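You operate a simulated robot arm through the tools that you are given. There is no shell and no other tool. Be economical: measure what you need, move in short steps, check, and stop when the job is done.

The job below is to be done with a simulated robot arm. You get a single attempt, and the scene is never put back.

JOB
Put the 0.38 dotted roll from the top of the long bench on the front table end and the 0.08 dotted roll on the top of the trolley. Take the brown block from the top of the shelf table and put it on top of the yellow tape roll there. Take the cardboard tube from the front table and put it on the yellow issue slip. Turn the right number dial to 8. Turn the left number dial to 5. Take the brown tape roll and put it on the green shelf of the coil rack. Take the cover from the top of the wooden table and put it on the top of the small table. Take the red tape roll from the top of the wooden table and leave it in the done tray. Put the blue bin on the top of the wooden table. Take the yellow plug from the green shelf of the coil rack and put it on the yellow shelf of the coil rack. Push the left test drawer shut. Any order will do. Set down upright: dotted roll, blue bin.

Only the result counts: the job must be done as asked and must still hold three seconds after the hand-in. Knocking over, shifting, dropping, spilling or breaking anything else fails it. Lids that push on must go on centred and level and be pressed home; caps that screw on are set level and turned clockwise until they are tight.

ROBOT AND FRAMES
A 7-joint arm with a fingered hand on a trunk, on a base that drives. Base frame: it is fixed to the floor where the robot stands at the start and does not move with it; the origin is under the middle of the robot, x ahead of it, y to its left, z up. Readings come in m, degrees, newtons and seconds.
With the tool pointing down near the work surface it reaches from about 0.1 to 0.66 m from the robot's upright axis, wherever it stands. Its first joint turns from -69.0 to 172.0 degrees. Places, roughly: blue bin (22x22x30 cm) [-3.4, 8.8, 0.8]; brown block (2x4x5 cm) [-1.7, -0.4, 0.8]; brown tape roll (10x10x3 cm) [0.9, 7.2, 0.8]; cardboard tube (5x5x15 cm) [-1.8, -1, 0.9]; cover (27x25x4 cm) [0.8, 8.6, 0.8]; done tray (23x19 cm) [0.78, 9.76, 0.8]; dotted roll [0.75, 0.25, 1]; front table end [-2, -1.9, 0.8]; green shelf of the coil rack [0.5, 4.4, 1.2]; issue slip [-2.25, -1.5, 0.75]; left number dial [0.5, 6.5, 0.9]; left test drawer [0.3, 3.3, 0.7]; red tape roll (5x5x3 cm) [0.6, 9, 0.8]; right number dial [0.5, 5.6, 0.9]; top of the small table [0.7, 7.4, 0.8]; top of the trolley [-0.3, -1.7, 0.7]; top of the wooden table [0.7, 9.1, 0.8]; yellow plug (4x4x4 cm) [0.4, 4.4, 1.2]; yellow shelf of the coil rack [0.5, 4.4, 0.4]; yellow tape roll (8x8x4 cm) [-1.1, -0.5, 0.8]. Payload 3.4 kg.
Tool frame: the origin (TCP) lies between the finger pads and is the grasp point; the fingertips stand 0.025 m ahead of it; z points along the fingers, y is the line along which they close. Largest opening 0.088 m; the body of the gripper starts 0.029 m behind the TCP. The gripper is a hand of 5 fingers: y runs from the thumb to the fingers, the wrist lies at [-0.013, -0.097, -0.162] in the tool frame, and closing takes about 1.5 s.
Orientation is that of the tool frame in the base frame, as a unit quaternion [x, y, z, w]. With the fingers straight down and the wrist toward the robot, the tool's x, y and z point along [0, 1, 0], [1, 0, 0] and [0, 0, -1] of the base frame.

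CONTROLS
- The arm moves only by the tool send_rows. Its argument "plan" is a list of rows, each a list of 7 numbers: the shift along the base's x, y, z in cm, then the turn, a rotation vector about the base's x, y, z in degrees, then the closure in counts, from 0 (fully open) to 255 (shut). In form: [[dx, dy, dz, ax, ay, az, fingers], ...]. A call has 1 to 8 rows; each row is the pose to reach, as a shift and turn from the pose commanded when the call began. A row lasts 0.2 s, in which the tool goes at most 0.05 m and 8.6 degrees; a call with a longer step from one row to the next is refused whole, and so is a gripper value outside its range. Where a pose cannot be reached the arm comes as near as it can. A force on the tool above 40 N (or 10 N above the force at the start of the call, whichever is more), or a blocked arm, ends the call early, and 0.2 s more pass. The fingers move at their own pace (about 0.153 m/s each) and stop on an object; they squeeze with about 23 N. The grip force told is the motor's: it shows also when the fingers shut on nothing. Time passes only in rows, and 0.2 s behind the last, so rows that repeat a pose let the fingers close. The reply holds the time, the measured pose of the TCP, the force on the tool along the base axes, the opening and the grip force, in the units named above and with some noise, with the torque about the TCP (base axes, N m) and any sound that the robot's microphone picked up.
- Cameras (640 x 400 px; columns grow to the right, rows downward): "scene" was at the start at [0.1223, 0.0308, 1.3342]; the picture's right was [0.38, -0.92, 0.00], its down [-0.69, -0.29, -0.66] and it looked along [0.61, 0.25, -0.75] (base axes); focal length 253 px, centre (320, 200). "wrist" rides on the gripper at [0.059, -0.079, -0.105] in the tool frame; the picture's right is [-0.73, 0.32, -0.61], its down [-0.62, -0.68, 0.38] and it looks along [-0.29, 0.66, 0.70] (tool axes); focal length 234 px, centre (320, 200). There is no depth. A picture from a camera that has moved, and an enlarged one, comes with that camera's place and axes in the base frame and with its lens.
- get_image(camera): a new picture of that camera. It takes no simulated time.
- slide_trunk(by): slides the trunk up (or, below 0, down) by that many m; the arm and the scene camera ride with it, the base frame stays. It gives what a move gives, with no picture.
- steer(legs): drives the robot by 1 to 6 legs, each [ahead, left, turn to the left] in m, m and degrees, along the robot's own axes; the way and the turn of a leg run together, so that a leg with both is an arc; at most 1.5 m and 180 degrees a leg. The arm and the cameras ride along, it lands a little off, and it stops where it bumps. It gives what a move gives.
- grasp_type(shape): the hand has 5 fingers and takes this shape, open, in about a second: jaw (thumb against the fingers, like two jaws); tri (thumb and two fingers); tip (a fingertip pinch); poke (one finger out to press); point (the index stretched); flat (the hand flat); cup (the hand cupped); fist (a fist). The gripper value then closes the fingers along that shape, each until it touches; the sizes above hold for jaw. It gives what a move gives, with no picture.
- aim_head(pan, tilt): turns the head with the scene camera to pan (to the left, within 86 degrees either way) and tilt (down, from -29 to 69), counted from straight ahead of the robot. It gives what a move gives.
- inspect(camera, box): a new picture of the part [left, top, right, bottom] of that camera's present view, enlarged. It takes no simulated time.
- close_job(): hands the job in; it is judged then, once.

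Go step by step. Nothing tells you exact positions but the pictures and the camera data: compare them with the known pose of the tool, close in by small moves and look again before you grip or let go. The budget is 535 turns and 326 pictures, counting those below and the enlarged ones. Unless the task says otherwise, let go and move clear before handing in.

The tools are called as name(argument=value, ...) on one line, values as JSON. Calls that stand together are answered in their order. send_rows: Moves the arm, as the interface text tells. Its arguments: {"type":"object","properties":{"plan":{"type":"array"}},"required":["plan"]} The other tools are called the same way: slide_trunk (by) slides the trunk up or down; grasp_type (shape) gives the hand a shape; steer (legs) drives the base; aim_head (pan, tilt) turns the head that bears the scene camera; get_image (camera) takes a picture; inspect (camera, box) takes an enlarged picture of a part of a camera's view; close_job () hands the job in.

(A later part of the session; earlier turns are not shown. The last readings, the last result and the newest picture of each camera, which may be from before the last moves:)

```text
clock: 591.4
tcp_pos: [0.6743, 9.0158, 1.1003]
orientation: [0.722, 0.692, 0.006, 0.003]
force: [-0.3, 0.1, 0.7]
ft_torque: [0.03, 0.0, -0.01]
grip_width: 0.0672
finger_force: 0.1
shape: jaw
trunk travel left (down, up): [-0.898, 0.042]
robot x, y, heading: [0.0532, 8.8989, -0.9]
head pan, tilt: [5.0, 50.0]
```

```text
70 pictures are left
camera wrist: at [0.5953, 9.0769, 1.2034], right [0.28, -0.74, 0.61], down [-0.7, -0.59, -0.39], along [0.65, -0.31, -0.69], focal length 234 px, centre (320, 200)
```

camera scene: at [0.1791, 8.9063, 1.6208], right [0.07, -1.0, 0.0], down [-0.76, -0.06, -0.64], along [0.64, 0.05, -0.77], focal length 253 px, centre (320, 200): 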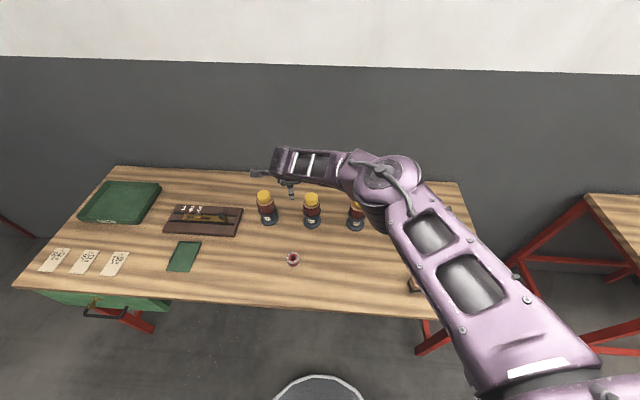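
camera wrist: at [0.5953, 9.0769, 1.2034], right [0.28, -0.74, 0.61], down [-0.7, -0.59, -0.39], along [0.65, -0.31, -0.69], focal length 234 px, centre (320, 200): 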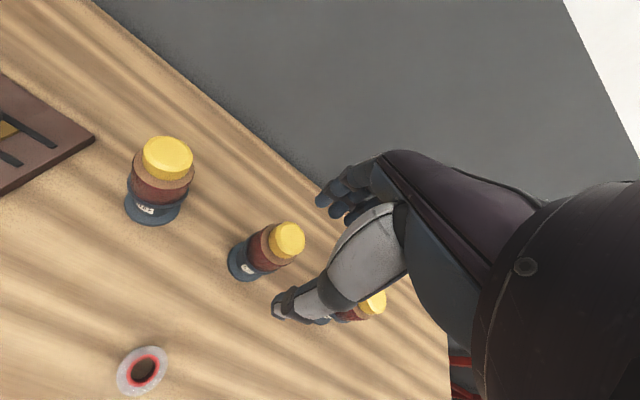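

send_rows(plan=[[-4, 0.5, 0, 0, 0, 0, 0], [-8, 1, 0, 0, 0, 0, 0], [-10, 1.5, 0, 0, 0, 0, 0], [-10, 1.5, 0, 0, 0, 0, 0]])

slide_trunk(by=-0.2)

get_image(camera="wrist")

```text
clock: 592.4
tcp_pos: [0.5739, 9.0287, 1.0991]
orientation: [0.721, 0.693, 0.006, 0.001]
force: [-0.4, 0.2, 0.4]
ft_torque: [-0.03, 0.0, 0.02]
grip_width: 0.0879
finger_force: 0.1
shape: jaw
trunk travel left (down, up): [-0.898, 0.042]
robot x, y, heading: [0.0496, 8.9028, -0.8]
head pan, tilt: [5.0, 50.0]
```

```text
clock: 594.5
tcp_pos: [0.5756, 9.0286, 0.9001]
orientation: [0.722, 0.692, 0.006, 0.003]
force: [-0.3, 0.0, -0.1]
ft_torque: [0.0, 0.03, 0.02]
grip_width: 0.0881
finger_force: 0.1
shape: jaw
trunk travel left (down, up): [-0.698, 0.242]
robot x, y, heading: [0.0523, 8.8998, -0.9]
head pan, tilt: [5.0, 50.0]
```

```text
69 pictures are left
camera wrist: at [0.4959, 9.0898, 1.0041], right [0.28, -0.74, 0.61], down [-0.7, -0.59, -0.39], along [0.65, -0.31, -0.69], focal length 234 px, centre (320, 200)
```

wrist: 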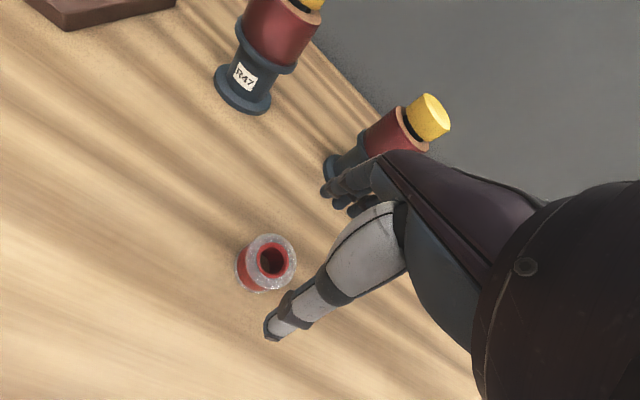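

send_rows(plan=[[-0.3, 0.4, -2.5, 0, 0, 0, 0], [-0.3, 0.4, -5, 0, 0, 0, 0], [-0.3, 0.4, -6.5, 0, 0, 0, 0], [-0.3, 0.4, -7.2, 0, 0, 0, 0], [-0.3, 0.4, -7.2, 0, 0, 0, 255], [-0.3, 0.4, -7.2, 0, 0, 0, 255], [-0.3, 0.4, -7.2, 0, 0, 0, 255], [-0.3, 0.4, -7.2, 0, 0, 0, 255]])

send_rows(plan=[[0, 0, 0, 0, 0, 0, 255], [0, 0, 0, 0, 0, 0, 255], [0, 0, 0, 0, 0, 0, 255]])

slide_trunk(by=0.2)

get_image(camera="wrist")

```text
clock: 596.3
tcp_pos: [0.5709, 9.0329, 0.8272]
orientation: [0.722, 0.692, 0.006, 0.003]
force: [-0.3, 0.0, -0.2]
ft_torque: [-0.01, 0.0, 0.01]
grip_width: 0.0362
finger_force: 23.0
shape: jaw
trunk travel left (down, up): [-0.698, 0.242]
robot x, y, heading: [0.0525, 8.9051, -0.8]
head pan, tilt: [5.0, 50.0]
```

```text
clock: 597.1
tcp_pos: [0.5709, 9.0329, 0.8275]
orientation: [0.721, 0.693, 0.007, 0.002]
force: [0.3, -0.3, 0.0]
ft_torque: [-0.01, 0.01, 0.0]
grip_width: 0.0364
finger_force: 23.0
shape: jaw
trunk travel left (down, up): [-0.698, 0.242]
robot x, y, heading: [0.0531, 8.9008, -1.1]
head pan, tilt: [5.0, 50.0]
```

```text
clock: 599.3
tcp_pos: [0.5712, 9.0336, 1.0285]
orientation: [0.722, 0.692, 0.007, 0.002]
force: [-1.0, -0.8, -0.2]
ft_torque: [0.0, -0.01, -0.01]
grip_width: 0.0359
finger_force: 23.1
shape: jaw
trunk travel left (down, up): [-0.898, 0.042]
robot x, y, heading: [0.0505, 8.8989, -0.9]
head pan, tilt: [5.0, 50.0]
```

```text
68 pictures are left
camera wrist: at [0.4928, 9.0943, 1.1319], right [0.29, -0.74, 0.61], down [-0.7, -0.59, -0.39], along [0.65, -0.31, -0.69], focal length 234 px, centre (320, 200)
```

wrist: 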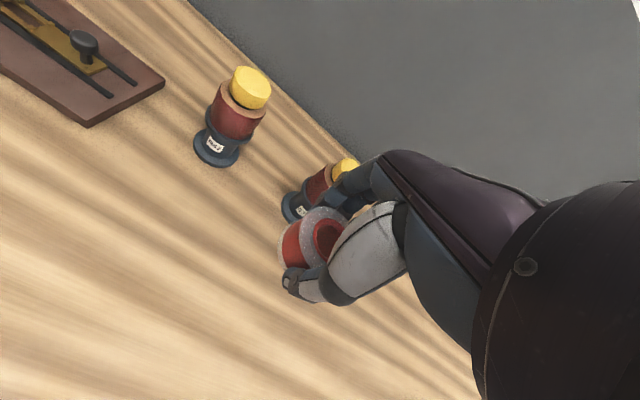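

steer(legs=[[0.05, 0.73, 0.9]])

send_rows(plan=[[3, 0, 0, 0, 0, 0, 255], [6, 0, 0, 0, 0, 0, 255], [9, 0, 0, 0, 0, 0, 255], [11, 0, 0, 0, 0, 0, 255], [11, 0, 0, 0, 0, 0, 255]])

get_image(camera="wrist")

get_image(camera="scene")

```text
clock: 603.2
tcp_pos: [0.6286, 9.7565, 1.0283]
orientation: [0.72, 0.694, 0.006, 0.002]
force: [-0.1, -0.4, 0.5]
ft_torque: [0.0, -0.01, -0.01]
grip_width: 0.0363
finger_force: 23.1
shape: jaw
trunk travel left (down, up): [-0.898, 0.042]
robot x, y, heading: [0.1067, 9.6195, -0.3]
head pan, tilt: [5.0, 50.0]
```

```text
clock: 604.4
tcp_pos: [0.7196, 9.7562, 1.0284]
orientation: [0.721, 0.693, 0.006, 0.001]
force: [0.6, 0.7, 0.6]
ft_torque: [0.01, 0.0, 0.01]
grip_width: 0.0364
finger_force: 23.1
shape: jaw
out of reach, approached as far as the arm can: row 4, 5
trunk travel left (down, up): [-0.898, 0.042]
robot x, y, heading: [0.1077, 9.6203, -0.2]
head pan, tilt: [5.0, 50.0]
```

```text
67 pictures are left
camera wrist: at [0.6406, 9.8172, 1.1336], right [0.29, -0.74, 0.61], down [-0.7, -0.6, -0.39], along [0.65, -0.31, -0.69], focal length 234 px, centre (320, 200)
```

wrist: 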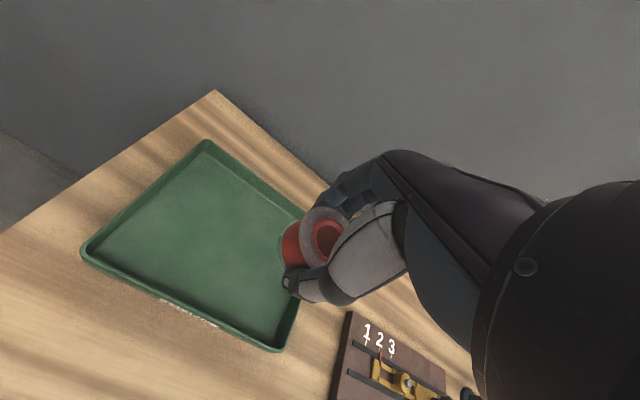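

```text
66 pictures are left
camera scene: at [0.2374, 9.6293, 1.6208], right [0.08, -1.0, 0.0], down [-0.76, -0.06, -0.64], along [0.64, 0.05, -0.77], focal length 253 px, centre (320, 200)
```

scene: 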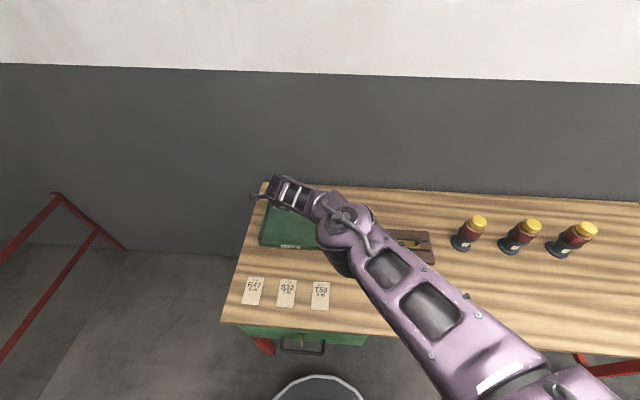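

slide_trunk(by=-0.12)

send_rows(plan=[[2, 0.2, 0, 0, 0, 0, 255], [4, 0.4, 0, 0, 0, 0, 255], [4.5, 0.4, 0, 0, 0, 0, 255], [4.5, 0.4, 0, 0, 0, 0, 255]])

```text
clock: 605.9
tcp_pos: [0.7198, 9.756, 0.9091]
orientation: [0.72, 0.694, 0.006, 0.002]
force: [0.1, -0.3, -0.3]
ft_torque: [-0.03, 0.01, -0.02]
grip_width: 0.0362
finger_force: 23.4
shape: jaw
trunk travel left (down, up): [-0.778, 0.162]
robot x, y, heading: [0.1099, 9.6212, -0.6]
head pan, tilt: [5.0, 50.0]
```

```text
clock: 606.9
tcp_pos: [0.7334, 9.756, 0.9333]
orientation: [0.72, 0.694, 0.006, 0.002]
force: [0.4, 0.2, -0.6]
ft_torque: [-0.02, -0.02, 0.01]
grip_width: 0.0365
finger_force: 23.1
shape: jaw
out of reach, approached as far as the arm can: row 1, 2, 3, 4
trunk travel left (down, up): [-0.778, 0.162]
robot x, y, heading: [0.112, 9.6217, -0.5]
head pan, tilt: [5.0, 50.0]
```

send_rows(plan=[[0, 0, 4, 0, 0, 0, 255], [1, 0.1, 7, 0, 0, 0, 255], [2.5, 0.2, 8, 0, 0, 0, 255], [3, 0.3, 8, 0, 0, 0, 255], [3, 0.3, 8, 0, 0, 0, 255]])

slide_trunk(by=-0.12)

get_image(camera="wrist")

```text
clock: 608.1
tcp_pos: [0.7601, 9.7577, 1.0136]
orientation: [0.72, 0.694, 0.007, 0.004]
force: [0.4, 0.1, -0.7]
ft_torque: [0.0, 0.02, 0.01]
grip_width: 0.0363
finger_force: 23.1
shape: jaw
trunk travel left (down, up): [-0.778, 0.162]
robot x, y, heading: [0.1071, 9.6219, -0.6]
head pan, tilt: [5.0, 50.0]
```

```text
clock: 609.6
tcp_pos: [0.7583, 9.7569, 0.8934]
orientation: [0.72, 0.694, 0.006, 0.003]
force: [-0.1, 0.2, -0.4]
ft_torque: [0.05, 0.01, -0.01]
grip_width: 0.0361
finger_force: 23.1
shape: jaw
trunk travel left (down, up): [-0.658, 0.282]
robot x, y, heading: [0.1104, 9.6264, -0.5]
head pan, tilt: [5.0, 50.0]
```

```text
65 pictures are left
camera wrist: at [0.6804, 9.8181, 0.9971], right [0.29, -0.74, 0.61], down [-0.7, -0.6, -0.4], along [0.66, -0.31, -0.69], focal length 234 px, centre (320, 200)
```

wrist: 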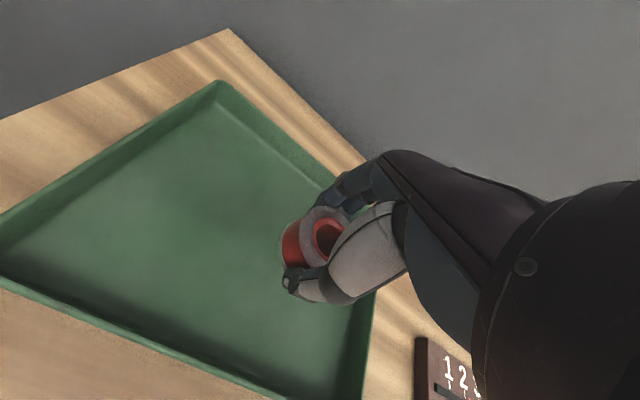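

Over the tray. Lowering the tape into it with the trunk until it nearly touches, then by small steps.

slide_trunk(by=-0.045)

send_rows(plan=[[0, 0, -0.5, 0, 0, 0, 255], [0, 0, -1.0, 0, 0, 0, 255], [0, 0, -1.5, 0, 0, 0, 255]])

```text
clock: 610.5
tcp_pos: [0.7579, 9.7575, 0.8476]
orientation: [0.72, 0.694, 0.007, 0.003]
force: [-0.1, 0.3, -0.6]
ft_torque: [-0.03, 0.03, 0.0]
grip_width: 0.0359
finger_force: 22.5
shape: jaw
trunk travel left (down, up): [-0.613, 0.327]
robot x, y, heading: [0.1109, 9.6246, -0.5]
head pan, tilt: [5.0, 50.0]
```

```text
clock: 611.3
tcp_pos: [0.7595, 9.7558, 0.8385]
orientation: [0.719, 0.695, 0.007, 0.002]
force: [0.7, 0.5, 0.5]
ft_torque: [0.02, -0.01, -0.02]
grip_width: 0.036
finger_force: 23.3
shape: jaw
out of reach, approached as far as the arm can: row 3
trunk travel left (down, up): [-0.613, 0.327]
robot x, y, heading: [0.1142, 9.6259, -0.7]
head pan, tilt: [5.0, 50.0]
```

slide_trunk(by=-0.005)

send_rows(plan=[[0, 0, 0, 0, 0, 0, 200], [0, 0, 0, 0, 0, 0, 140], [0, 0, 0, 0, 0, 0, 60], [0, 0, 0, 0, 0, 0, 0], [0, 0, 0, 0, 0, 0, 0], [0, 0, 3, 0, 0, 0, 0], [0, 0, 7, 0, 0, 0, 0], [0, 0, 10, 0, 0, 0, 0]])

slide_trunk(by=0.15)

get_image(camera="wrist")

```text
clock: 611.9
tcp_pos: [0.7578, 9.7566, 0.8337]
orientation: [0.72, 0.694, 0.008, 0.003]
force: [-0.2, -0.3, 2.9]
ft_torque: [0.0, 0.0, -0.06]
grip_width: 0.0359
finger_force: 23.1
shape: jaw
trunk travel left (down, up): [-0.608, 0.332]
robot x, y, heading: [0.1105, 9.6231, -0.7]
head pan, tilt: [5.0, 50.0]
```

```text
clock: 613.7
tcp_pos: [0.757, 9.7568, 0.9339]
orientation: [0.72, 0.694, 0.007, 0.003]
force: [0.2, 0.4, -0.3]
ft_torque: [0.0, 0.0, 0.03]
grip_width: 0.0879
finger_force: 0.0
shape: jaw
trunk travel left (down, up): [-0.608, 0.332]
robot x, y, heading: [0.1108, 9.624, -0.4]
head pan, tilt: [5.0, 50.0]
```

```text
clock: 615.4
tcp_pos: [0.7574, 9.7568, 1.0826]
orientation: [0.721, 0.693, 0.007, 0.003]
force: [0.8, 0.6, 0.2]
ft_torque: [-0.03, -0.03, 0.0]
grip_width: 0.088
finger_force: 0.1
shape: jaw
trunk travel left (down, up): [-0.758, 0.182]
robot x, y, heading: [0.1096, 9.6231, -0.7]
head pan, tilt: [5.0, 50.0]
```

```text
64 pictures are left
camera wrist: at [0.678, 9.8174, 1.1874], right [0.29, -0.74, 0.61], down [-0.7, -0.6, -0.4], along [0.66, -0.31, -0.69], focal length 234 px, centre (320, 200)
```

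wrist: 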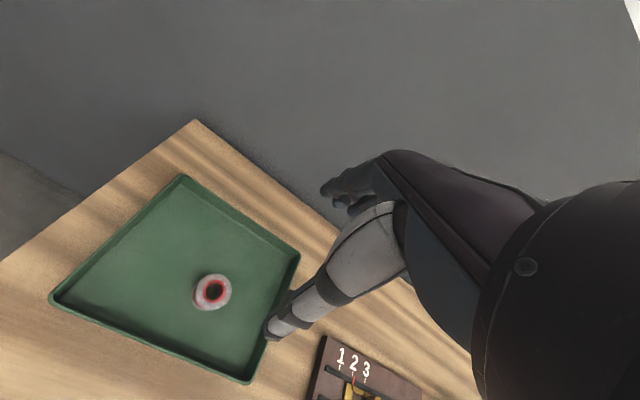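

The red tape is in the done tray. Last is the blue bin across the aisle; I'll retract, back off and turn to look.

send_rows(plan=[[-4, 0, 2, 0, 0, 0, 0], [-8, 0, 4, 0, 0, 0, 0], [-12, 0, 5, 0, 0, 0, 0], [-16, 1, 5, 0, 0, 0, 0], [-20, 2, 5, 0, 0, 0, 0], [-24, 3, 5, 0, 0, 0, 0], [-28, 4, 5, 0, 0, 0, 0]])

steer(legs=[[-0.5, -0.4, 0], [0, 0, 180]])

aim_head(pan=0, tilt=20)

get_image(camera="scene")

```text
clock: 617.0
tcp_pos: [0.4735, 9.7968, 1.1327]
orientation: [0.721, 0.693, 0.008, 0.005]
force: [0.6, -0.2, 0.1]
ft_torque: [0.0, 0.0, 0.02]
grip_width: 0.088
finger_force: 0.1
shape: jaw
trunk travel left (down, up): [-0.758, 0.182]
robot x, y, heading: [0.1109, 9.6239, -0.2]
head pan, tilt: [5.0, 50.0]
```

```text
clock: 627.8
tcp_pos: [-0.754, 9.0739, 1.133]
orientation: [-0.684, 0.73, 0.003, -0.008]
force: [0.0, -0.5, 0.1]
ft_torque: [0.0, 0.0, 0.02]
grip_width: 0.0877
finger_force: 0.1
shape: jaw
trunk travel left (down, up): [-0.758, 0.182]
robot x, y, heading: [-0.3823, 9.235, 177.7]
head pan, tilt: [5.0, 50.0]
```

```text
clock: 628.7
tcp_pos: [-0.7533, 9.0742, 1.1333]
orientation: [-0.684, 0.73, 0.003, -0.007]
force: [0.0, -0.6, -0.1]
ft_torque: [-0.03, -0.01, 0.03]
grip_width: 0.0879
finger_force: 0.1
shape: jaw
trunk travel left (down, up): [-0.758, 0.182]
robot x, y, heading: [-0.3841, 9.2358, 177.5]
head pan, tilt: [0.0, 20.0]
```

```text
63 pictures are left
camera scene: at [-0.5258, 9.242, 1.5264], right [0.04, 1.0, 0.0], down [0.34, -0.01, -0.94], along [-0.94, 0.04, -0.34], focal length 253 px, centre (320, 200)
```

scene: 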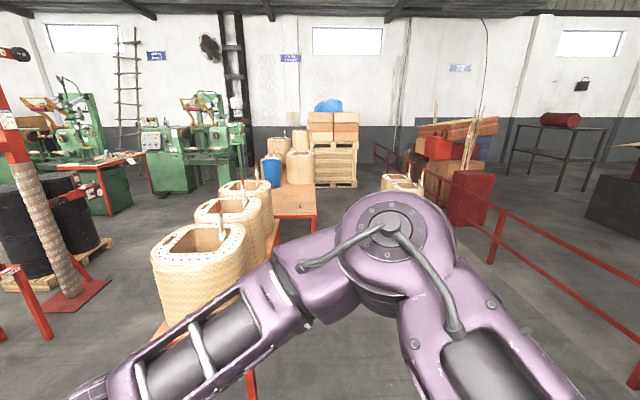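

steer(legs=[[0, -0.55, 2.3], [1.3, 0, 0], [1.2, 0, 0], [0, 0, 90]])

aim_head(pan=-15, tilt=30)

get_image(camera="scene")

```text
clock: 647.6
tcp_pos: [-2.7061, 9.3476, 1.1325]
orientation: [1.0, 0.006, 0.004, 0.007]
force: [0.0, -0.4, -0.4]
ft_torque: [0.0, 0.01, 0.02]
grip_width: 0.0881
finger_force: 0.0
shape: jaw
trunk travel left (down, up): [-0.758, 0.182]
robot x, y, heading: [-2.8965, 9.7062, -87.6]
head pan, tilt: [0.0, 20.0]
```

```text
clock: 648.4
tcp_pos: [-2.7074, 9.3481, 1.133]
orientation: [1.0, 0.006, 0.003, 0.007]
force: [-0.1, -0.1, 0.6]
ft_torque: [0.0, -0.03, 0.0]
grip_width: 0.0879
finger_force: 0.0
shape: jaw
trunk travel left (down, up): [-0.758, 0.182]
robot x, y, heading: [-2.8959, 9.7099, -87.9]
head pan, tilt: [-15.0, 30.0]
```

```text
62 pictures are left
camera scene: at [-2.9149, 9.5683, 1.5104], right [-0.97, 0.22, 0.0], down [0.11, 0.49, -0.87], along [-0.19, -0.84, -0.5], focal length 253 px, centre (320, 200)
```

scene: 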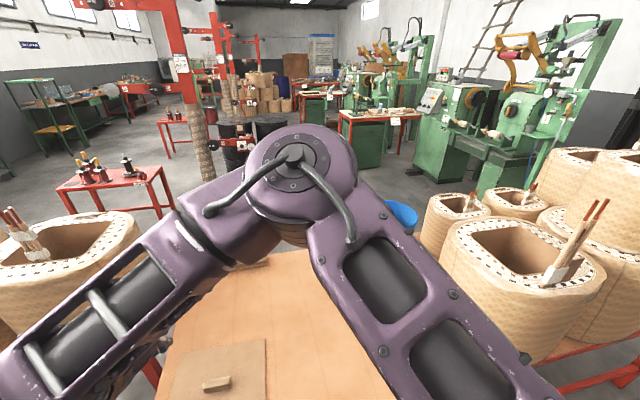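

get_image(camera="wrist")

inspect(camera="scene", box=[340, 170, 500, 270])

```text
61 pictures are left
camera wrist: at [-2.6509, 9.429, 1.2367], right [-0.73, -0.32, 0.61], down [-0.63, 0.67, -0.4], along [-0.28, -0.67, -0.69], focal length 234 px, centre (320, 200)
```

wrist: 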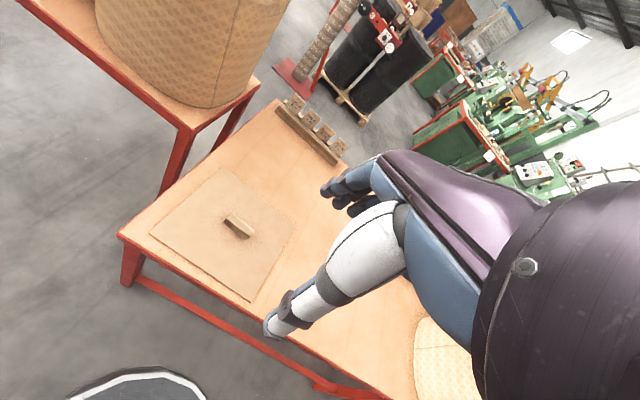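

```text
4.00 times, centred on (420, 220) of scene
camera zoom: at [-2.9149, 9.5683, 1.5104], right [-0.97, 0.22, 0.0], down [0.11, 0.49, -0.87], along [-0.19, -0.84, -0.5], focal length 1010 px, centre (-80, 120)
```

zoom: 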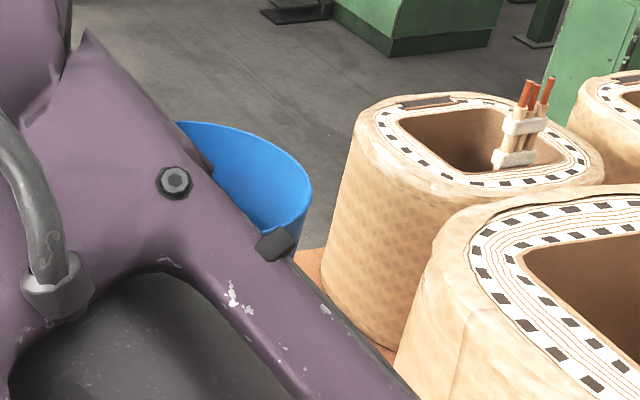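

The bin sits near the south edge of that table, so the south aisle is the better side. I'll drive round the bench's east end and come along the south side facing north.

steer(legs=[[0, 1.4, 0], [0, 0.85, -2], [1.0, 0, 0], [0.65, 0, 0]])

aim_head(pan=-70, tilt=25)

get_image(camera="scene")

```text
clock: 668.1
tcp_pos: [-0.3615, 7.7226, 1.1328]
orientation: [1.0, -0.004, 0.004, 0.007]
force: [0.5, -0.1, 0.2]
ft_torque: [0.0, 0.01, 0.04]
grip_width: 0.0878
finger_force: 0.0
shape: jaw
trunk travel left (down, up): [-0.758, 0.182]
robot x, y, heading: [-0.547, 8.0876, -88.9]
head pan, tilt: [-15.0, 30.0]
```

```text
clock: 669.3
tcp_pos: [-0.3612, 7.7236, 1.132]
orientation: [1.0, -0.003, 0.004, 0.007]
force: [-0.2, 0.0, 0.2]
ft_torque: [0.04, 0.0, 0.0]
grip_width: 0.0881
finger_force: 0.0
shape: jaw
trunk travel left (down, up): [-0.758, 0.182]
robot x, y, heading: [-0.5426, 8.0854, -88.7]
head pan, tilt: [-70.0, 25.0]
```

```text
59 pictures are left
camera scene: at [-0.6298, 8.0014, 1.5183], right [-0.36, 0.93, 0.0], down [0.39, 0.15, -0.91], along [-0.84, -0.33, -0.42], focal length 253 px, centre (320, 200)
```

scene: 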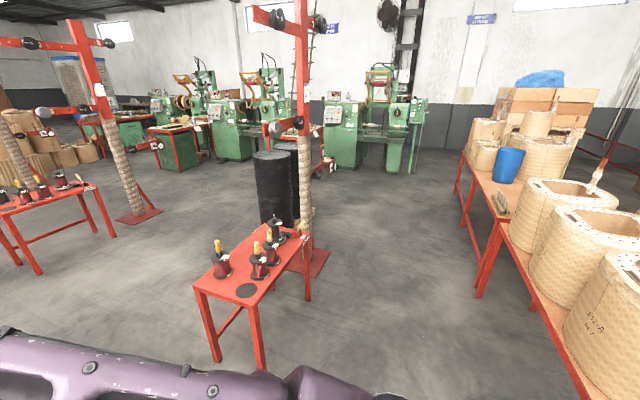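

steer(legs=[[0, 0, -91.2], [1.4, 0.05, 0], [1.3, 0, 0]])

aim_head(pan=-60, tilt=30)

get_image(camera="scene")

```text
clock: 686.0
tcp_pos: [-3.5462, 7.9165, 1.1316]
orientation: [-0.688, 0.725, 0.003, -0.008]
force: [-0.5, 0.2, -0.5]
ft_torque: [0.01, 0.01, 0.02]
grip_width: 0.0878
finger_force: 0.1
shape: jaw
trunk travel left (down, up): [-0.758, 0.182]
robot x, y, heading: [-3.1787, 8.0796, 178.5]
head pan, tilt: [-70.0, 25.0]
```

```text
clock: 686.8
tcp_pos: [-3.5448, 7.9158, 1.1332]
orientation: [-0.688, 0.726, 0.003, -0.008]
force: [0.6, 0.0, 0.4]
ft_torque: [-0.03, 0.03, 0.02]
grip_width: 0.0878
finger_force: 0.0
shape: jaw
trunk travel left (down, up): [-0.758, 0.182]
robot x, y, heading: [-3.177, 8.0857, 178.4]
head pan, tilt: [-60.0, 30.0]
```

```text
58 pictures are left
camera scene: at [-3.2703, 8.1639, 1.5104], right [0.88, 0.48, 0.0], down [0.24, -0.44, -0.87], along [-0.41, 0.76, -0.5], focal length 253 px, centre (320, 200)
```

scene: 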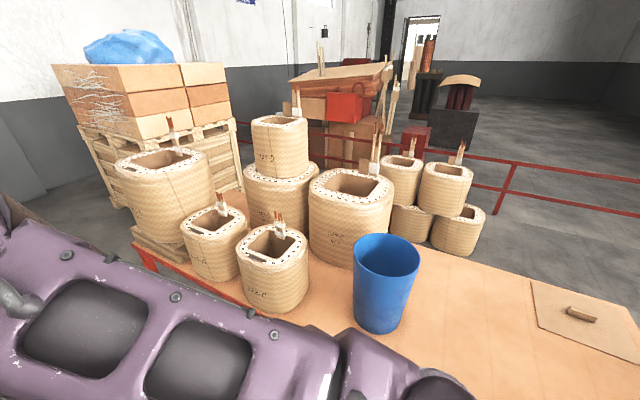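

The bin is empty-looking, round, centred near (-3.355, 8.71) with its rim at about z 1.05. Turning north to face it.

steer(legs=[[0, 0, -88.4]])

aim_head(pan=10, tilt=45)

get_image(camera="scene")

get_image(camera="wrist")

```text
clock: 690.9
tcp_pos: [-3.3624, 8.4428, 1.1329]
orientation: [0.001, 1.0, 0.006, -0.004]
force: [-1.0, -0.8, -0.1]
ft_torque: [0.0, 0.01, -0.01]
grip_width: 0.0881
finger_force: 0.1
shape: jaw
trunk travel left (down, up): [-0.758, 0.182]
robot x, y, heading: [-3.1767, 8.0794, 91.5]
head pan, tilt: [-60.0, 30.0]
```

```text
clock: 692.3
tcp_pos: [-3.3627, 8.4424, 1.1335]
orientation: [0.002, 1.0, 0.007, -0.004]
force: [-0.3, 0.4, 0.0]
ft_torque: [-0.01, 0.0, 0.03]
grip_width: 0.0881
finger_force: 0.0
shape: jaw
trunk travel left (down, up): [-0.758, 0.182]
robot x, y, heading: [-3.1775, 8.0812, 91.4]
head pan, tilt: [10.0, 45.0]
```

```text
57 pictures are left
camera scene: at [-3.1943, 8.2127, 1.4878], right [0.98, 0.2, 0.0], down [0.14, -0.69, -0.71], along [-0.14, 0.69, -0.71], focal length 253 px, centre (320, 200)
```

scene: 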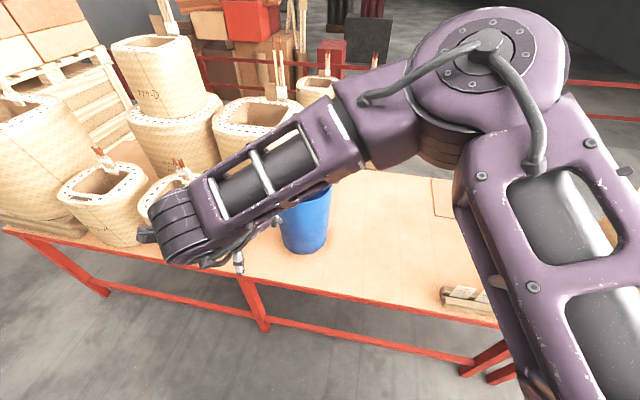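

```text
56 pictures are left
camera wrist: at [-3.4214, 8.3614, 1.2367], right [0.73, 0.31, 0.61], down [0.62, -0.68, -0.4], along [0.29, 0.67, -0.69], focal length 234 px, centre (320, 200)
```

wrist: 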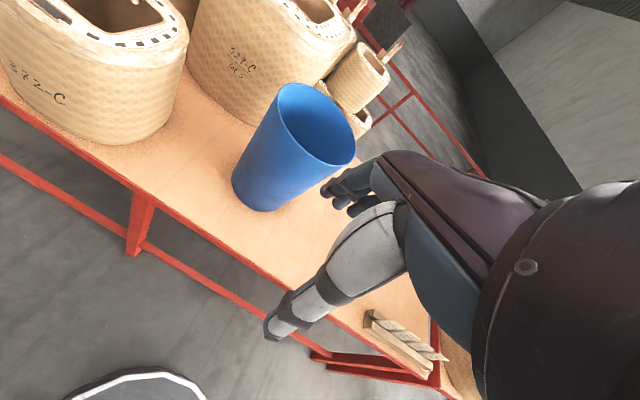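

The table there is lower, about z 0.65, so the rim is near z 0.95 and the bin's centre at (-3.372, 8.806). I'll move up and put the hand over the near rim.

steer(legs=[[0.1, 0, -1.4]])

send_rows(plan=[[-0.5, 4, -3, 0, 0, 0, 80], [-1, 8, -6, 0, 0, 0, 80], [-1.5, 12, -8, 0, 0, 0, 80], [-2, 15, -10, 0, 0, 0, 80], [-2, 15, -12, 0, 0, 0, 80], [-2, 15, -12, 0, 0, 0, 80]])

get_image(camera="wrist")

get_image(camera="scene")

```text
clock: 693.4
tcp_pos: [-3.3543, 8.5458, 1.1331]
orientation: [0.013, 1.0, 0.007, -0.004]
force: [0.2, -0.1, -0.9]
ft_torque: [-0.02, 0.02, 0.0]
grip_width: 0.0881
finger_force: 0.0
shape: jaw
trunk travel left (down, up): [-0.758, 0.182]
robot x, y, heading: [-3.1754, 8.1834, 90.0]
head pan, tilt: [10.0, 45.0]
```

```text
refused: row 1 steps farther than a row can; nothing moved
```

```text
55 pictures are left
camera wrist: at [-3.4159, 8.467, 1.2367], right [0.74, 0.29, 0.61], down [0.6, -0.69, -0.4], along [0.3, 0.66, -0.69], focal length 234 px, centre (320, 200)
```

wrist: 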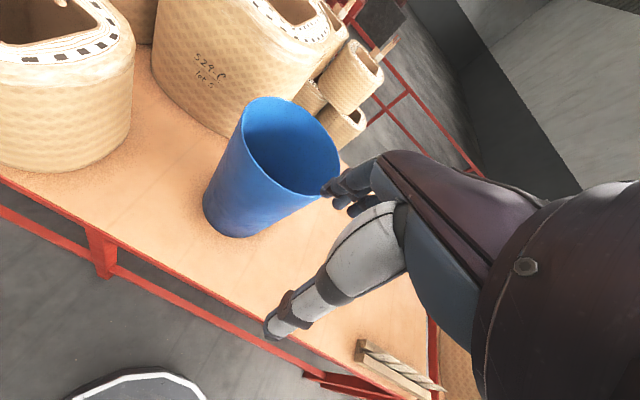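

```text
54 pictures are left
camera scene: at [-3.1926, 8.3129, 1.4878], right [0.98, 0.17, 0.0], down [0.12, -0.7, -0.71], along [-0.12, 0.7, -0.71], focal length 253 px, centre (320, 200)
```

scene: 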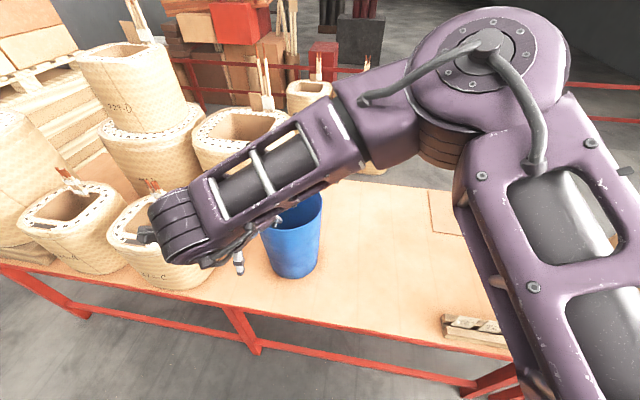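

send_rows(plan=[[-0.4, 3.5, -3, 0, 0, 0, 80], [-0.8, 7, -6, 0, 0, 0, 80], [-1.2, 10.5, -8, 0, 0, 0, 80], [-1.6, 14, -10, 0, 0, 0, 80], [-1.8, 15.2, -13, 0, 0, 0, 80], [-1.8, 15.2, -14, 0, 0, 0, 80], [-1.8, 15.2, -14, 0, 0, 0, 80]])

get_image(camera="wrist")

```text
clock: 695.0
tcp_pos: [-3.3743, 8.6999, 0.9912]
orientation: [0.014, 1.0, 0.007, -0.003]
force: [0.2, 0.6, -0.1]
ft_torque: [-0.01, 0.01, -0.02]
grip_width: 0.0608
finger_force: 0.1
shape: jaw
trunk travel left (down, up): [-0.758, 0.182]
robot x, y, heading: [-3.1792, 8.1815, 89.8]
head pan, tilt: [10.0, 45.0]
```

```text
53 pictures are left
camera wrist: at [-3.4357, 8.6212, 1.0952], right [0.74, 0.3, 0.61], down [0.6, -0.69, -0.4], along [0.3, 0.66, -0.69], focal length 234 px, centre (320, 200)
```

wrist: 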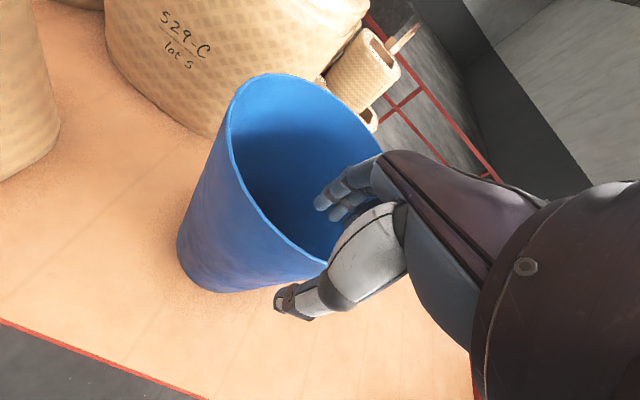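

send_rows(plan=[[0, 0, -2, 0, 0, 0, 80], [0, 0, -4, 0, 0, 0, 80], [0, 0, -5.5, 0, 0, 0, 80], [0, 0, -6.5, 0, 0, 0, 80]])

get_image(camera="wrist")

```text
clock: 696.0
tcp_pos: [-3.3742, 8.6993, 0.9277]
orientation: [0.013, 1.0, 0.008, -0.004]
force: [-1.4, 2.2, 4.3]
ft_torque: [0.0, -0.19, 0.12]
grip_width: 0.0607
finger_force: 0.0
shape: jaw
trunk travel left (down, up): [-0.758, 0.182]
robot x, y, heading: [-3.1791, 8.1816, 90.0]
head pan, tilt: [10.0, 45.0]
```

```text
52 pictures are left
camera wrist: at [-3.4343, 8.6202, 1.0319], right [0.74, 0.29, 0.61], down [0.6, -0.69, -0.4], along [0.3, 0.66, -0.69], focal length 234 px, centre (320, 200)
```

wrist: 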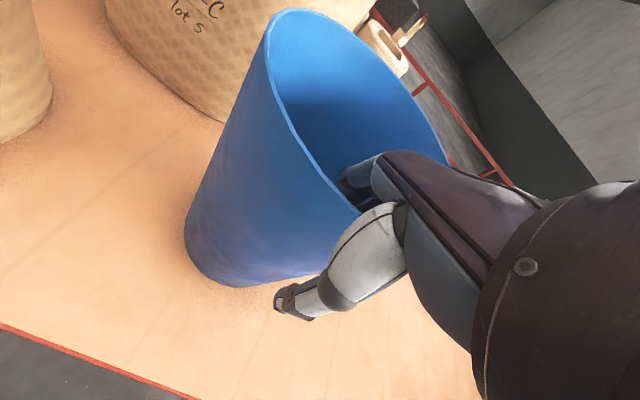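

send_rows(plan=[[0, 0, 0, 0, 0, 0, 255], [0, 0, 0, 0, 0, 0, 255], [0, 0, 0, 0, 0, 0, 255], [0, 0, 0, 0, 0, 0, 255], [0, 0, 0, 0, 0, 0, 255], [0, 0, 0, 0, 0, 0, 255], [0, 0, 0, 0, 0, 0, 255]])

slide_trunk(by=0.04)

get_image(camera="wrist")

```text
clock: 697.6
tcp_pos: [-3.3728, 8.6988, 0.9277]
orientation: [0.013, 1.0, 0.006, -0.003]
force: [-0.9, 2.6, -0.1]
ft_torque: [-0.06, -0.2, 0.15]
grip_width: 0.0
finger_force: 22.8
shape: jaw
trunk travel left (down, up): [-0.758, 0.182]
robot x, y, heading: [-3.1768, 8.18, 90.0]
head pan, tilt: [10.0, 45.0]
```

```text
clock: 698.5
tcp_pos: [-3.3736, 8.7003, 0.9663]
orientation: [0.013, 1.0, 0.006, -0.003]
force: [-0.1, 0.9, -9.5]
ft_torque: [-0.71, 0.17, 0.06]
grip_width: 0.0
finger_force: 22.8
shape: jaw
trunk travel left (down, up): [-0.798, 0.142]
robot x, y, heading: [-3.1786, 8.18, 89.9]
head pan, tilt: [10.0, 45.0]
```

```text
51 pictures are left
camera wrist: at [-3.4344, 8.6214, 1.0704], right [0.74, 0.3, 0.61], down [0.6, -0.69, -0.4], along [0.3, 0.66, -0.69], focal length 234 px, centre (320, 200)
```

wrist: 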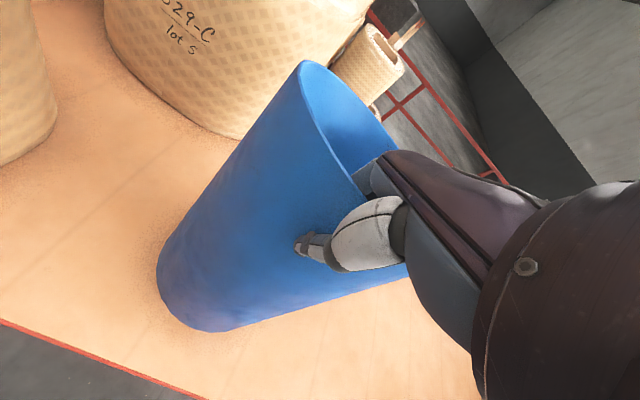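

The bin's wall is gripped and it droops somewhat. I'll lift further and see how it hangs.

slide_trunk(by=0.14)

get_image(camera="wrist")

get_image(camera="scene")

```text
clock: 700.1
tcp_pos: [-3.3735, 8.7007, 1.1064]
orientation: [0.012, 1.0, 0.006, -0.004]
force: [0.6, 0.0, -8.3]
ft_torque: [-0.66, 0.12, -0.02]
grip_width: 0.0
finger_force: 22.9
shape: jaw
trunk travel left (down, up): [-0.938, 0.002]
robot x, y, heading: [-3.1798, 8.1846, 89.5]
head pan, tilt: [10.0, 45.0]
```

```text
50 pictures are left
camera wrist: at [-3.4344, 8.6214, 1.2106], right [0.74, 0.3, 0.61], down [0.6, -0.69, -0.4], along [0.3, 0.66, -0.69], focal length 234 px, centre (320, 200)
```

wrist: 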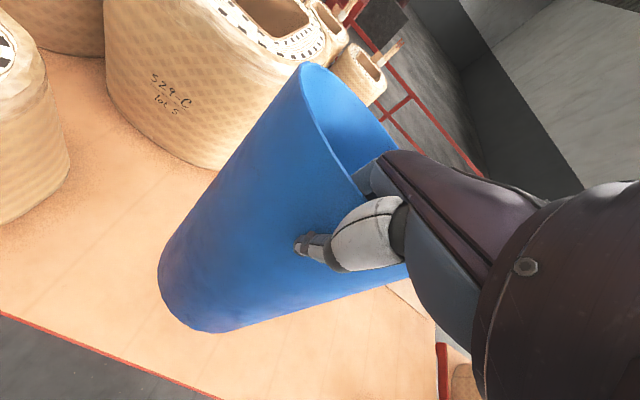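

```text
49 pictures are left
camera scene: at [-3.1932, 8.3154, 1.6675], right [0.98, 0.17, 0.0], down [0.12, -0.7, -0.71], along [-0.12, 0.7, -0.71], focal length 253 px, centre (320, 200)
```

scene: 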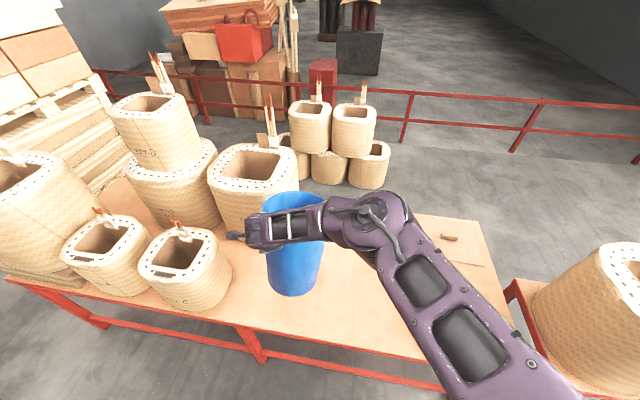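

It hangs steadily at roughly 10° of tilt and weighs about 0.85 kg. I'll raise it with the arm, back out and turn east.

send_rows(plan=[[0, -1, 4, 0, 0, 0, 255], [0, -2, 8, 0, 0, 0, 255], [0, -3, 12, 0, 0, 0, 255], [0, -4, 15, 0, 0, 0, 255], [0, -4, 15, 0, 0, 0, 255]])

steer(legs=[[-0.22, 0, 0], [0, 0, -90]])

get_image(camera="scene")

```text
clock: 701.3
tcp_pos: [-3.3726, 8.6583, 1.2558]
orientation: [0.013, 1.0, 0.005, -0.003]
force: [0.0, 0.4, -8.1]
ft_torque: [-0.55, 0.1, 0.01]
grip_width: 0.0
finger_force: 23.3
shape: jaw
trunk travel left (down, up): [-0.938, 0.002]
robot x, y, heading: [-3.1816, 8.18, 90.0]
head pan, tilt: [10.0, 45.0]
```

```text
clock: 706.8
tcp_pos: [-2.7055, 8.1638, 1.2543]
orientation: [0.711, 0.703, 0.007, 0.003]
force: [0.0, 0.6, -8.7]
ft_torque: [0.13, 0.6, 0.04]
grip_width: 0.0
finger_force: 23.5
shape: jaw
trunk travel left (down, up): [-0.938, 0.002]
robot x, y, heading: [-3.1758, 7.9596, 0.8]
head pan, tilt: [10.0, 45.0]
```

```text
48 pictures are left
camera scene: at [-3.0465, 7.9813, 1.6676], right [0.19, -0.98, 0.0], down [-0.7, -0.13, -0.71], along [0.69, 0.13, -0.71], focal length 253 px, centre (320, 200)
```

scene: 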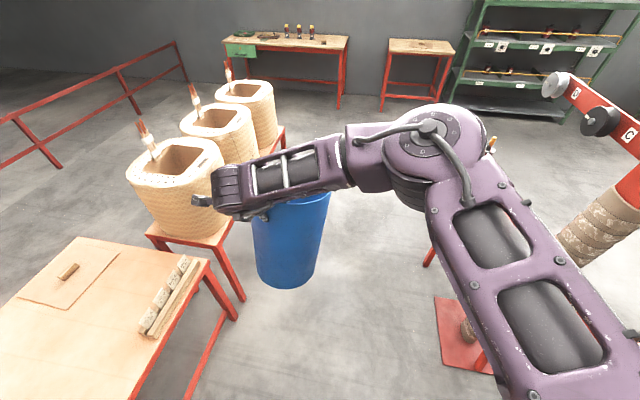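

steer(legs=[[0, 0.08, -0.8], [0.7, 0, 0]])

aim_head(pan=-35, tilt=25)

get_image(camera="scene")

```text
clock: 711.3
tcp_pos: [-2.0035, 8.2385, 1.2561]
orientation: [0.717, 0.697, 0.008, 0.002]
force: [-0.7, 0.3, -9.7]
ft_torque: [0.18, 0.62, -0.01]
grip_width: 0.0
finger_force: 22.9
shape: jaw
trunk travel left (down, up): [-0.938, 0.002]
robot x, y, heading: [-2.4795, 8.0438, -0.2]
head pan, tilt: [10.0, 45.0]
```

```text
clock: 712.4
tcp_pos: [-2.0025, 8.2394, 1.2552]
orientation: [0.717, 0.697, 0.007, 0.002]
force: [-0.1, -0.2, -9.1]
ft_torque: [0.16, 0.6, 0.0]
grip_width: 0.0
finger_force: 22.5
shape: jaw
trunk travel left (down, up): [-0.938, 0.002]
robot x, y, heading: [-2.4815, 8.0477, 0.1]
head pan, tilt: [-35.0, 25.0]
```

```text
47 pictures are left
camera scene: at [-2.3516, 7.9939, 1.6982], right [-0.57, -0.82, 0.0], down [-0.35, 0.24, -0.91], along [0.74, -0.52, -0.42], focal length 253 px, centre (320, 200)
```

scene: 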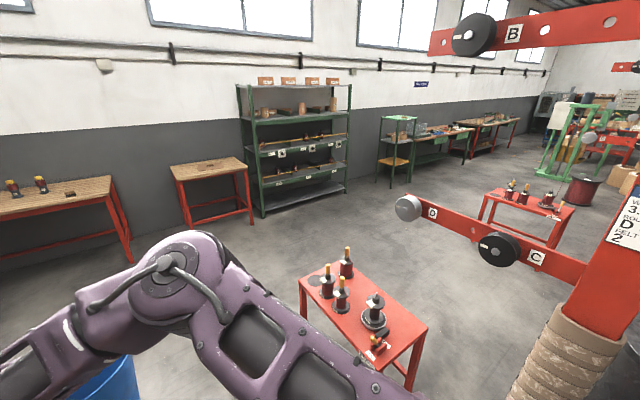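

steer(legs=[[1.3, 0, 0], [0.75, 0.05, 0]])

aim_head(pan=10, tilt=40)

get_image(camera="scene")

```text
clock: 722.6
tcp_pos: [0.041, 8.2963, 1.2557]
orientation: [0.714, 0.7, 0.006, 0.002]
force: [-0.3, 0.7, -9.5]
ft_torque: [0.17, 0.61, 0.0]
grip_width: 0.0002
finger_force: 23.8
shape: jaw
trunk travel left (down, up): [-0.938, 0.002]
robot x, y, heading: [-0.4348, 8.0988, 0.3]
head pan, tilt: [-35.0, 25.0]
```

```text
clock: 723.7
tcp_pos: [0.0423, 8.296, 1.2549]
orientation: [0.714, 0.7, 0.007, 0.001]
force: [0.8, -0.5, -8.4]
ft_torque: [0.13, 0.62, 0.01]
grip_width: 0.0001
finger_force: 22.8
shape: jaw
trunk travel left (down, up): [-0.938, 0.002]
robot x, y, heading: [-0.4303, 8.0994, 0.3]
head pan, tilt: [10.0, 40.0]
```

```text
46 pictures are left
camera scene: at [-0.2965, 8.1156, 1.6749], right [0.18, -0.98, 0.0], down [-0.63, -0.12, -0.77], along [0.75, 0.14, -0.64], focal length 253 px, centre (320, 200)
```

scene: 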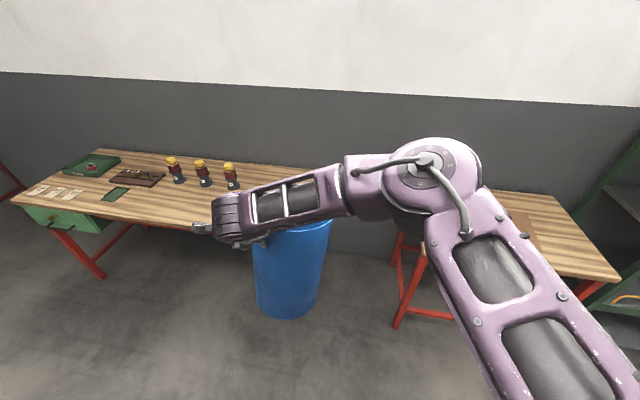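

steer(legs=[[0, 0.235, -0.3], [0.56, 0, 0]])

aim_head(pan=10, tilt=50)

get_image(camera="scene")

get_image(camera="wrist")

```text
clock: 728.3
tcp_pos: [0.6048, 8.5359, 1.2567]
orientation: [0.715, 0.699, 0.007, 0.002]
force: [0.5, -0.8, -8.6]
ft_torque: [0.19, 0.56, -0.01]
grip_width: 0.0
finger_force: 22.8
shape: jaw
trunk travel left (down, up): [-0.938, 0.002]
robot x, y, heading: [0.1303, 8.341, -0.1]
head pan, tilt: [10.0, 40.0]
```

```text
clock: 729.1
tcp_pos: [0.6054, 8.537, 1.2551]
orientation: [0.715, 0.699, 0.006, 0.001]
force: [-0.8, -0.2, -7.6]
ft_torque: [0.21, 0.53, -0.02]
grip_width: 0.0003
finger_force: 23.1
shape: jaw
trunk travel left (down, up): [-0.938, 0.002]
robot x, y, heading: [0.134, 8.3455, -0.0]
head pan, tilt: [10.0, 50.0]
```

```text
45 pictures are left
camera scene: at [0.2582, 8.3565, 1.6607], right [0.17, -0.98, 0.0], down [-0.76, -0.13, -0.64], along [0.63, 0.11, -0.77], focal length 253 px, centre (320, 200)
```

scene: 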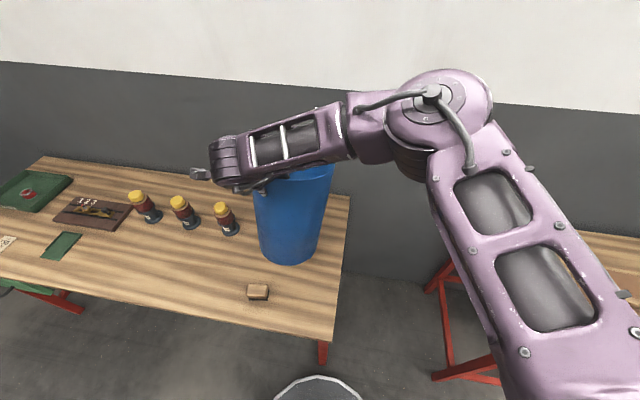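

```text
44 pictures are left
camera wrist: at [0.5258, 8.5958, 1.3591], right [0.3, -0.74, 0.61], down [-0.69, -0.6, -0.39], along [0.66, -0.3, -0.69], focal length 234 px, centre (320, 200)
```

wrist: 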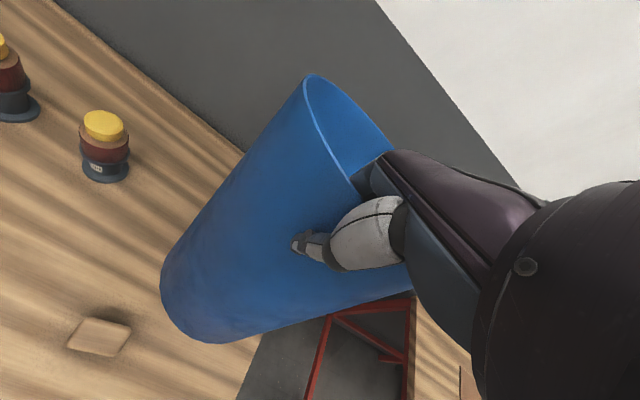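

The bin is over the cleared right end of the table. I'll move it in, lower until its far bottom edge touches, then ease the hand back and down so it stands up.

send_rows(plan=[[3, 0, 0, 0, 0, 0, 255], [6, 0, 0, 0, 0, 0, 255], [9, 0, -1, 0, 0, 0, 255], [12, 0, -3, 0, 0, 0, 255], [14, 0, -6, 0, 0, 0, 255], [14, 0, -9, 0, 0, 0, 255], [14, 0, -11, 0, 0, 0, 255], [14, 0, -11, 0, 0, 0, 255]])

get_image(camera="scene")

```text
clock: 730.9
tcp_pos: [0.7329, 8.5314, 1.1571]
orientation: [0.716, 0.698, 0.006, 0.001]
force: [-0.9, 0.5, -9.0]
ft_torque: [0.14, 0.67, -0.01]
grip_width: 0.0001
finger_force: 23.2
shape: jaw
out of reach, approached as far as the arm can: row 5, 6, 7, 8
trunk travel left (down, up): [-0.938, 0.002]
robot x, y, heading: [0.1297, 8.3415, 0.2]
head pan, tilt: [10.0, 50.0]
```

```text
43 pictures are left
camera scene: at [0.2588, 8.3568, 1.6606], right [0.17, -0.98, 0.0], down [-0.76, -0.13, -0.64], along [0.63, 0.11, -0.77], focal length 253 px, centre (320, 200)
```

scene: 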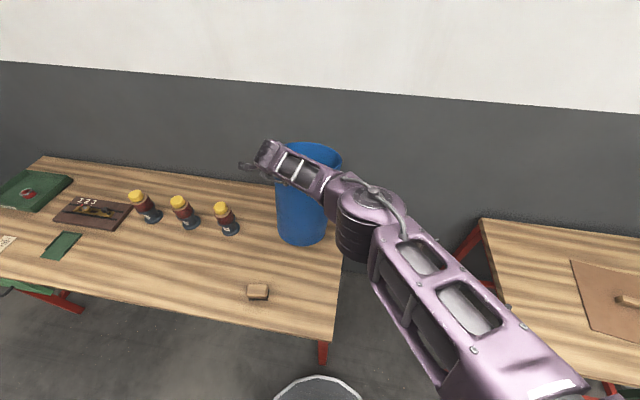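

slide_trunk(by=-0.035)

slide_trunk(by=-0.015)

```text
clock: 731.6
tcp_pos: [0.7306, 8.5296, 1.1227]
orientation: [0.716, 0.698, 0.007, 0.002]
force: [1.0, 0.3, -8.5]
ft_torque: [0.25, 0.48, 0.0]
grip_width: 0.0
finger_force: 22.8
shape: jaw
trunk travel left (down, up): [-0.903, 0.037]
robot x, y, heading: [0.1272, 8.3399, -0.2]
head pan, tilt: [10.0, 50.0]
```

```text
clock: 732.3
tcp_pos: [0.73, 8.5315, 1.1091]
orientation: [0.716, 0.698, 0.007, 0.003]
force: [-3.0, 1.0, -1.0]
ft_torque: [0.26, 0.42, -0.02]
grip_width: 0.0
finger_force: 23.0
shape: jaw
trunk travel left (down, up): [-0.888, 0.052]
robot x, y, heading: [0.1334, 8.3387, 0.0]
head pan, tilt: [10.0, 50.0]
```

send_rows(plan=[[-0.7, 0, -0.35, 0, 0, 0, 255], [-1.4, 0, -0.7, 0, 0, 0, 255], [-2.1, 0, -1.05, 0, 0, 0, 255], [-2.8, 0, -1.4, 0, 0, 0, 255], [-3.5, 0, -1.7, 0, 0, 0, 255], [-3.5, 0, -1.7, 0, 0, 0, 255]])

get_image(camera="scene")

get_image(camera="wrist")

```text
clock: 733.7
tcp_pos: [0.6943, 8.5299, 1.0921]
orientation: [0.715, 0.699, 0.007, 0.002]
force: [-4.0, 3.8, 4.7]
ft_torque: [0.1, -0.02, 0.11]
grip_width: 0.0
finger_force: 23.1
shape: jaw
trunk travel left (down, up): [-0.888, 0.052]
robot x, y, heading: [0.1331, 8.3399, -0.0]
head pan, tilt: [10.0, 50.0]
```

```text
42 pictures are left
camera scene: at [0.2537, 8.3565, 1.611], right [0.17, -0.98, 0.0], down [-0.75, -0.13, -0.64], along [0.63, 0.11, -0.77], focal length 253 px, centre (320, 200)
```

scene: 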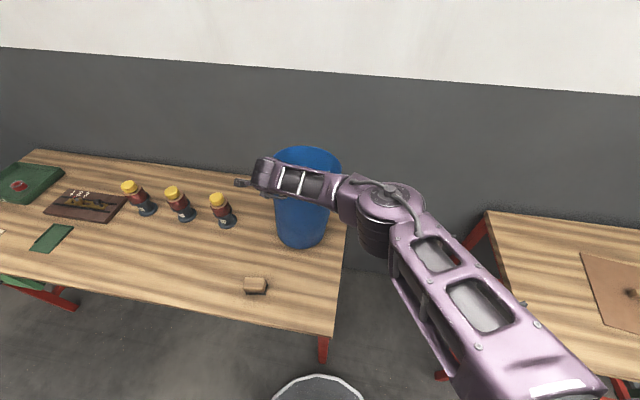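

```text
41 pictures are left
camera wrist: at [0.6143, 8.5907, 1.1972], right [0.3, -0.74, 0.61], down [-0.69, -0.6, -0.4], along [0.66, -0.3, -0.69], focal length 234 px, centre (320, 200)
```

wrist: 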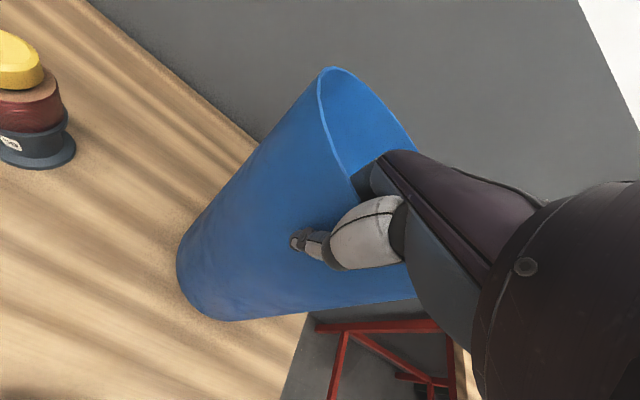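

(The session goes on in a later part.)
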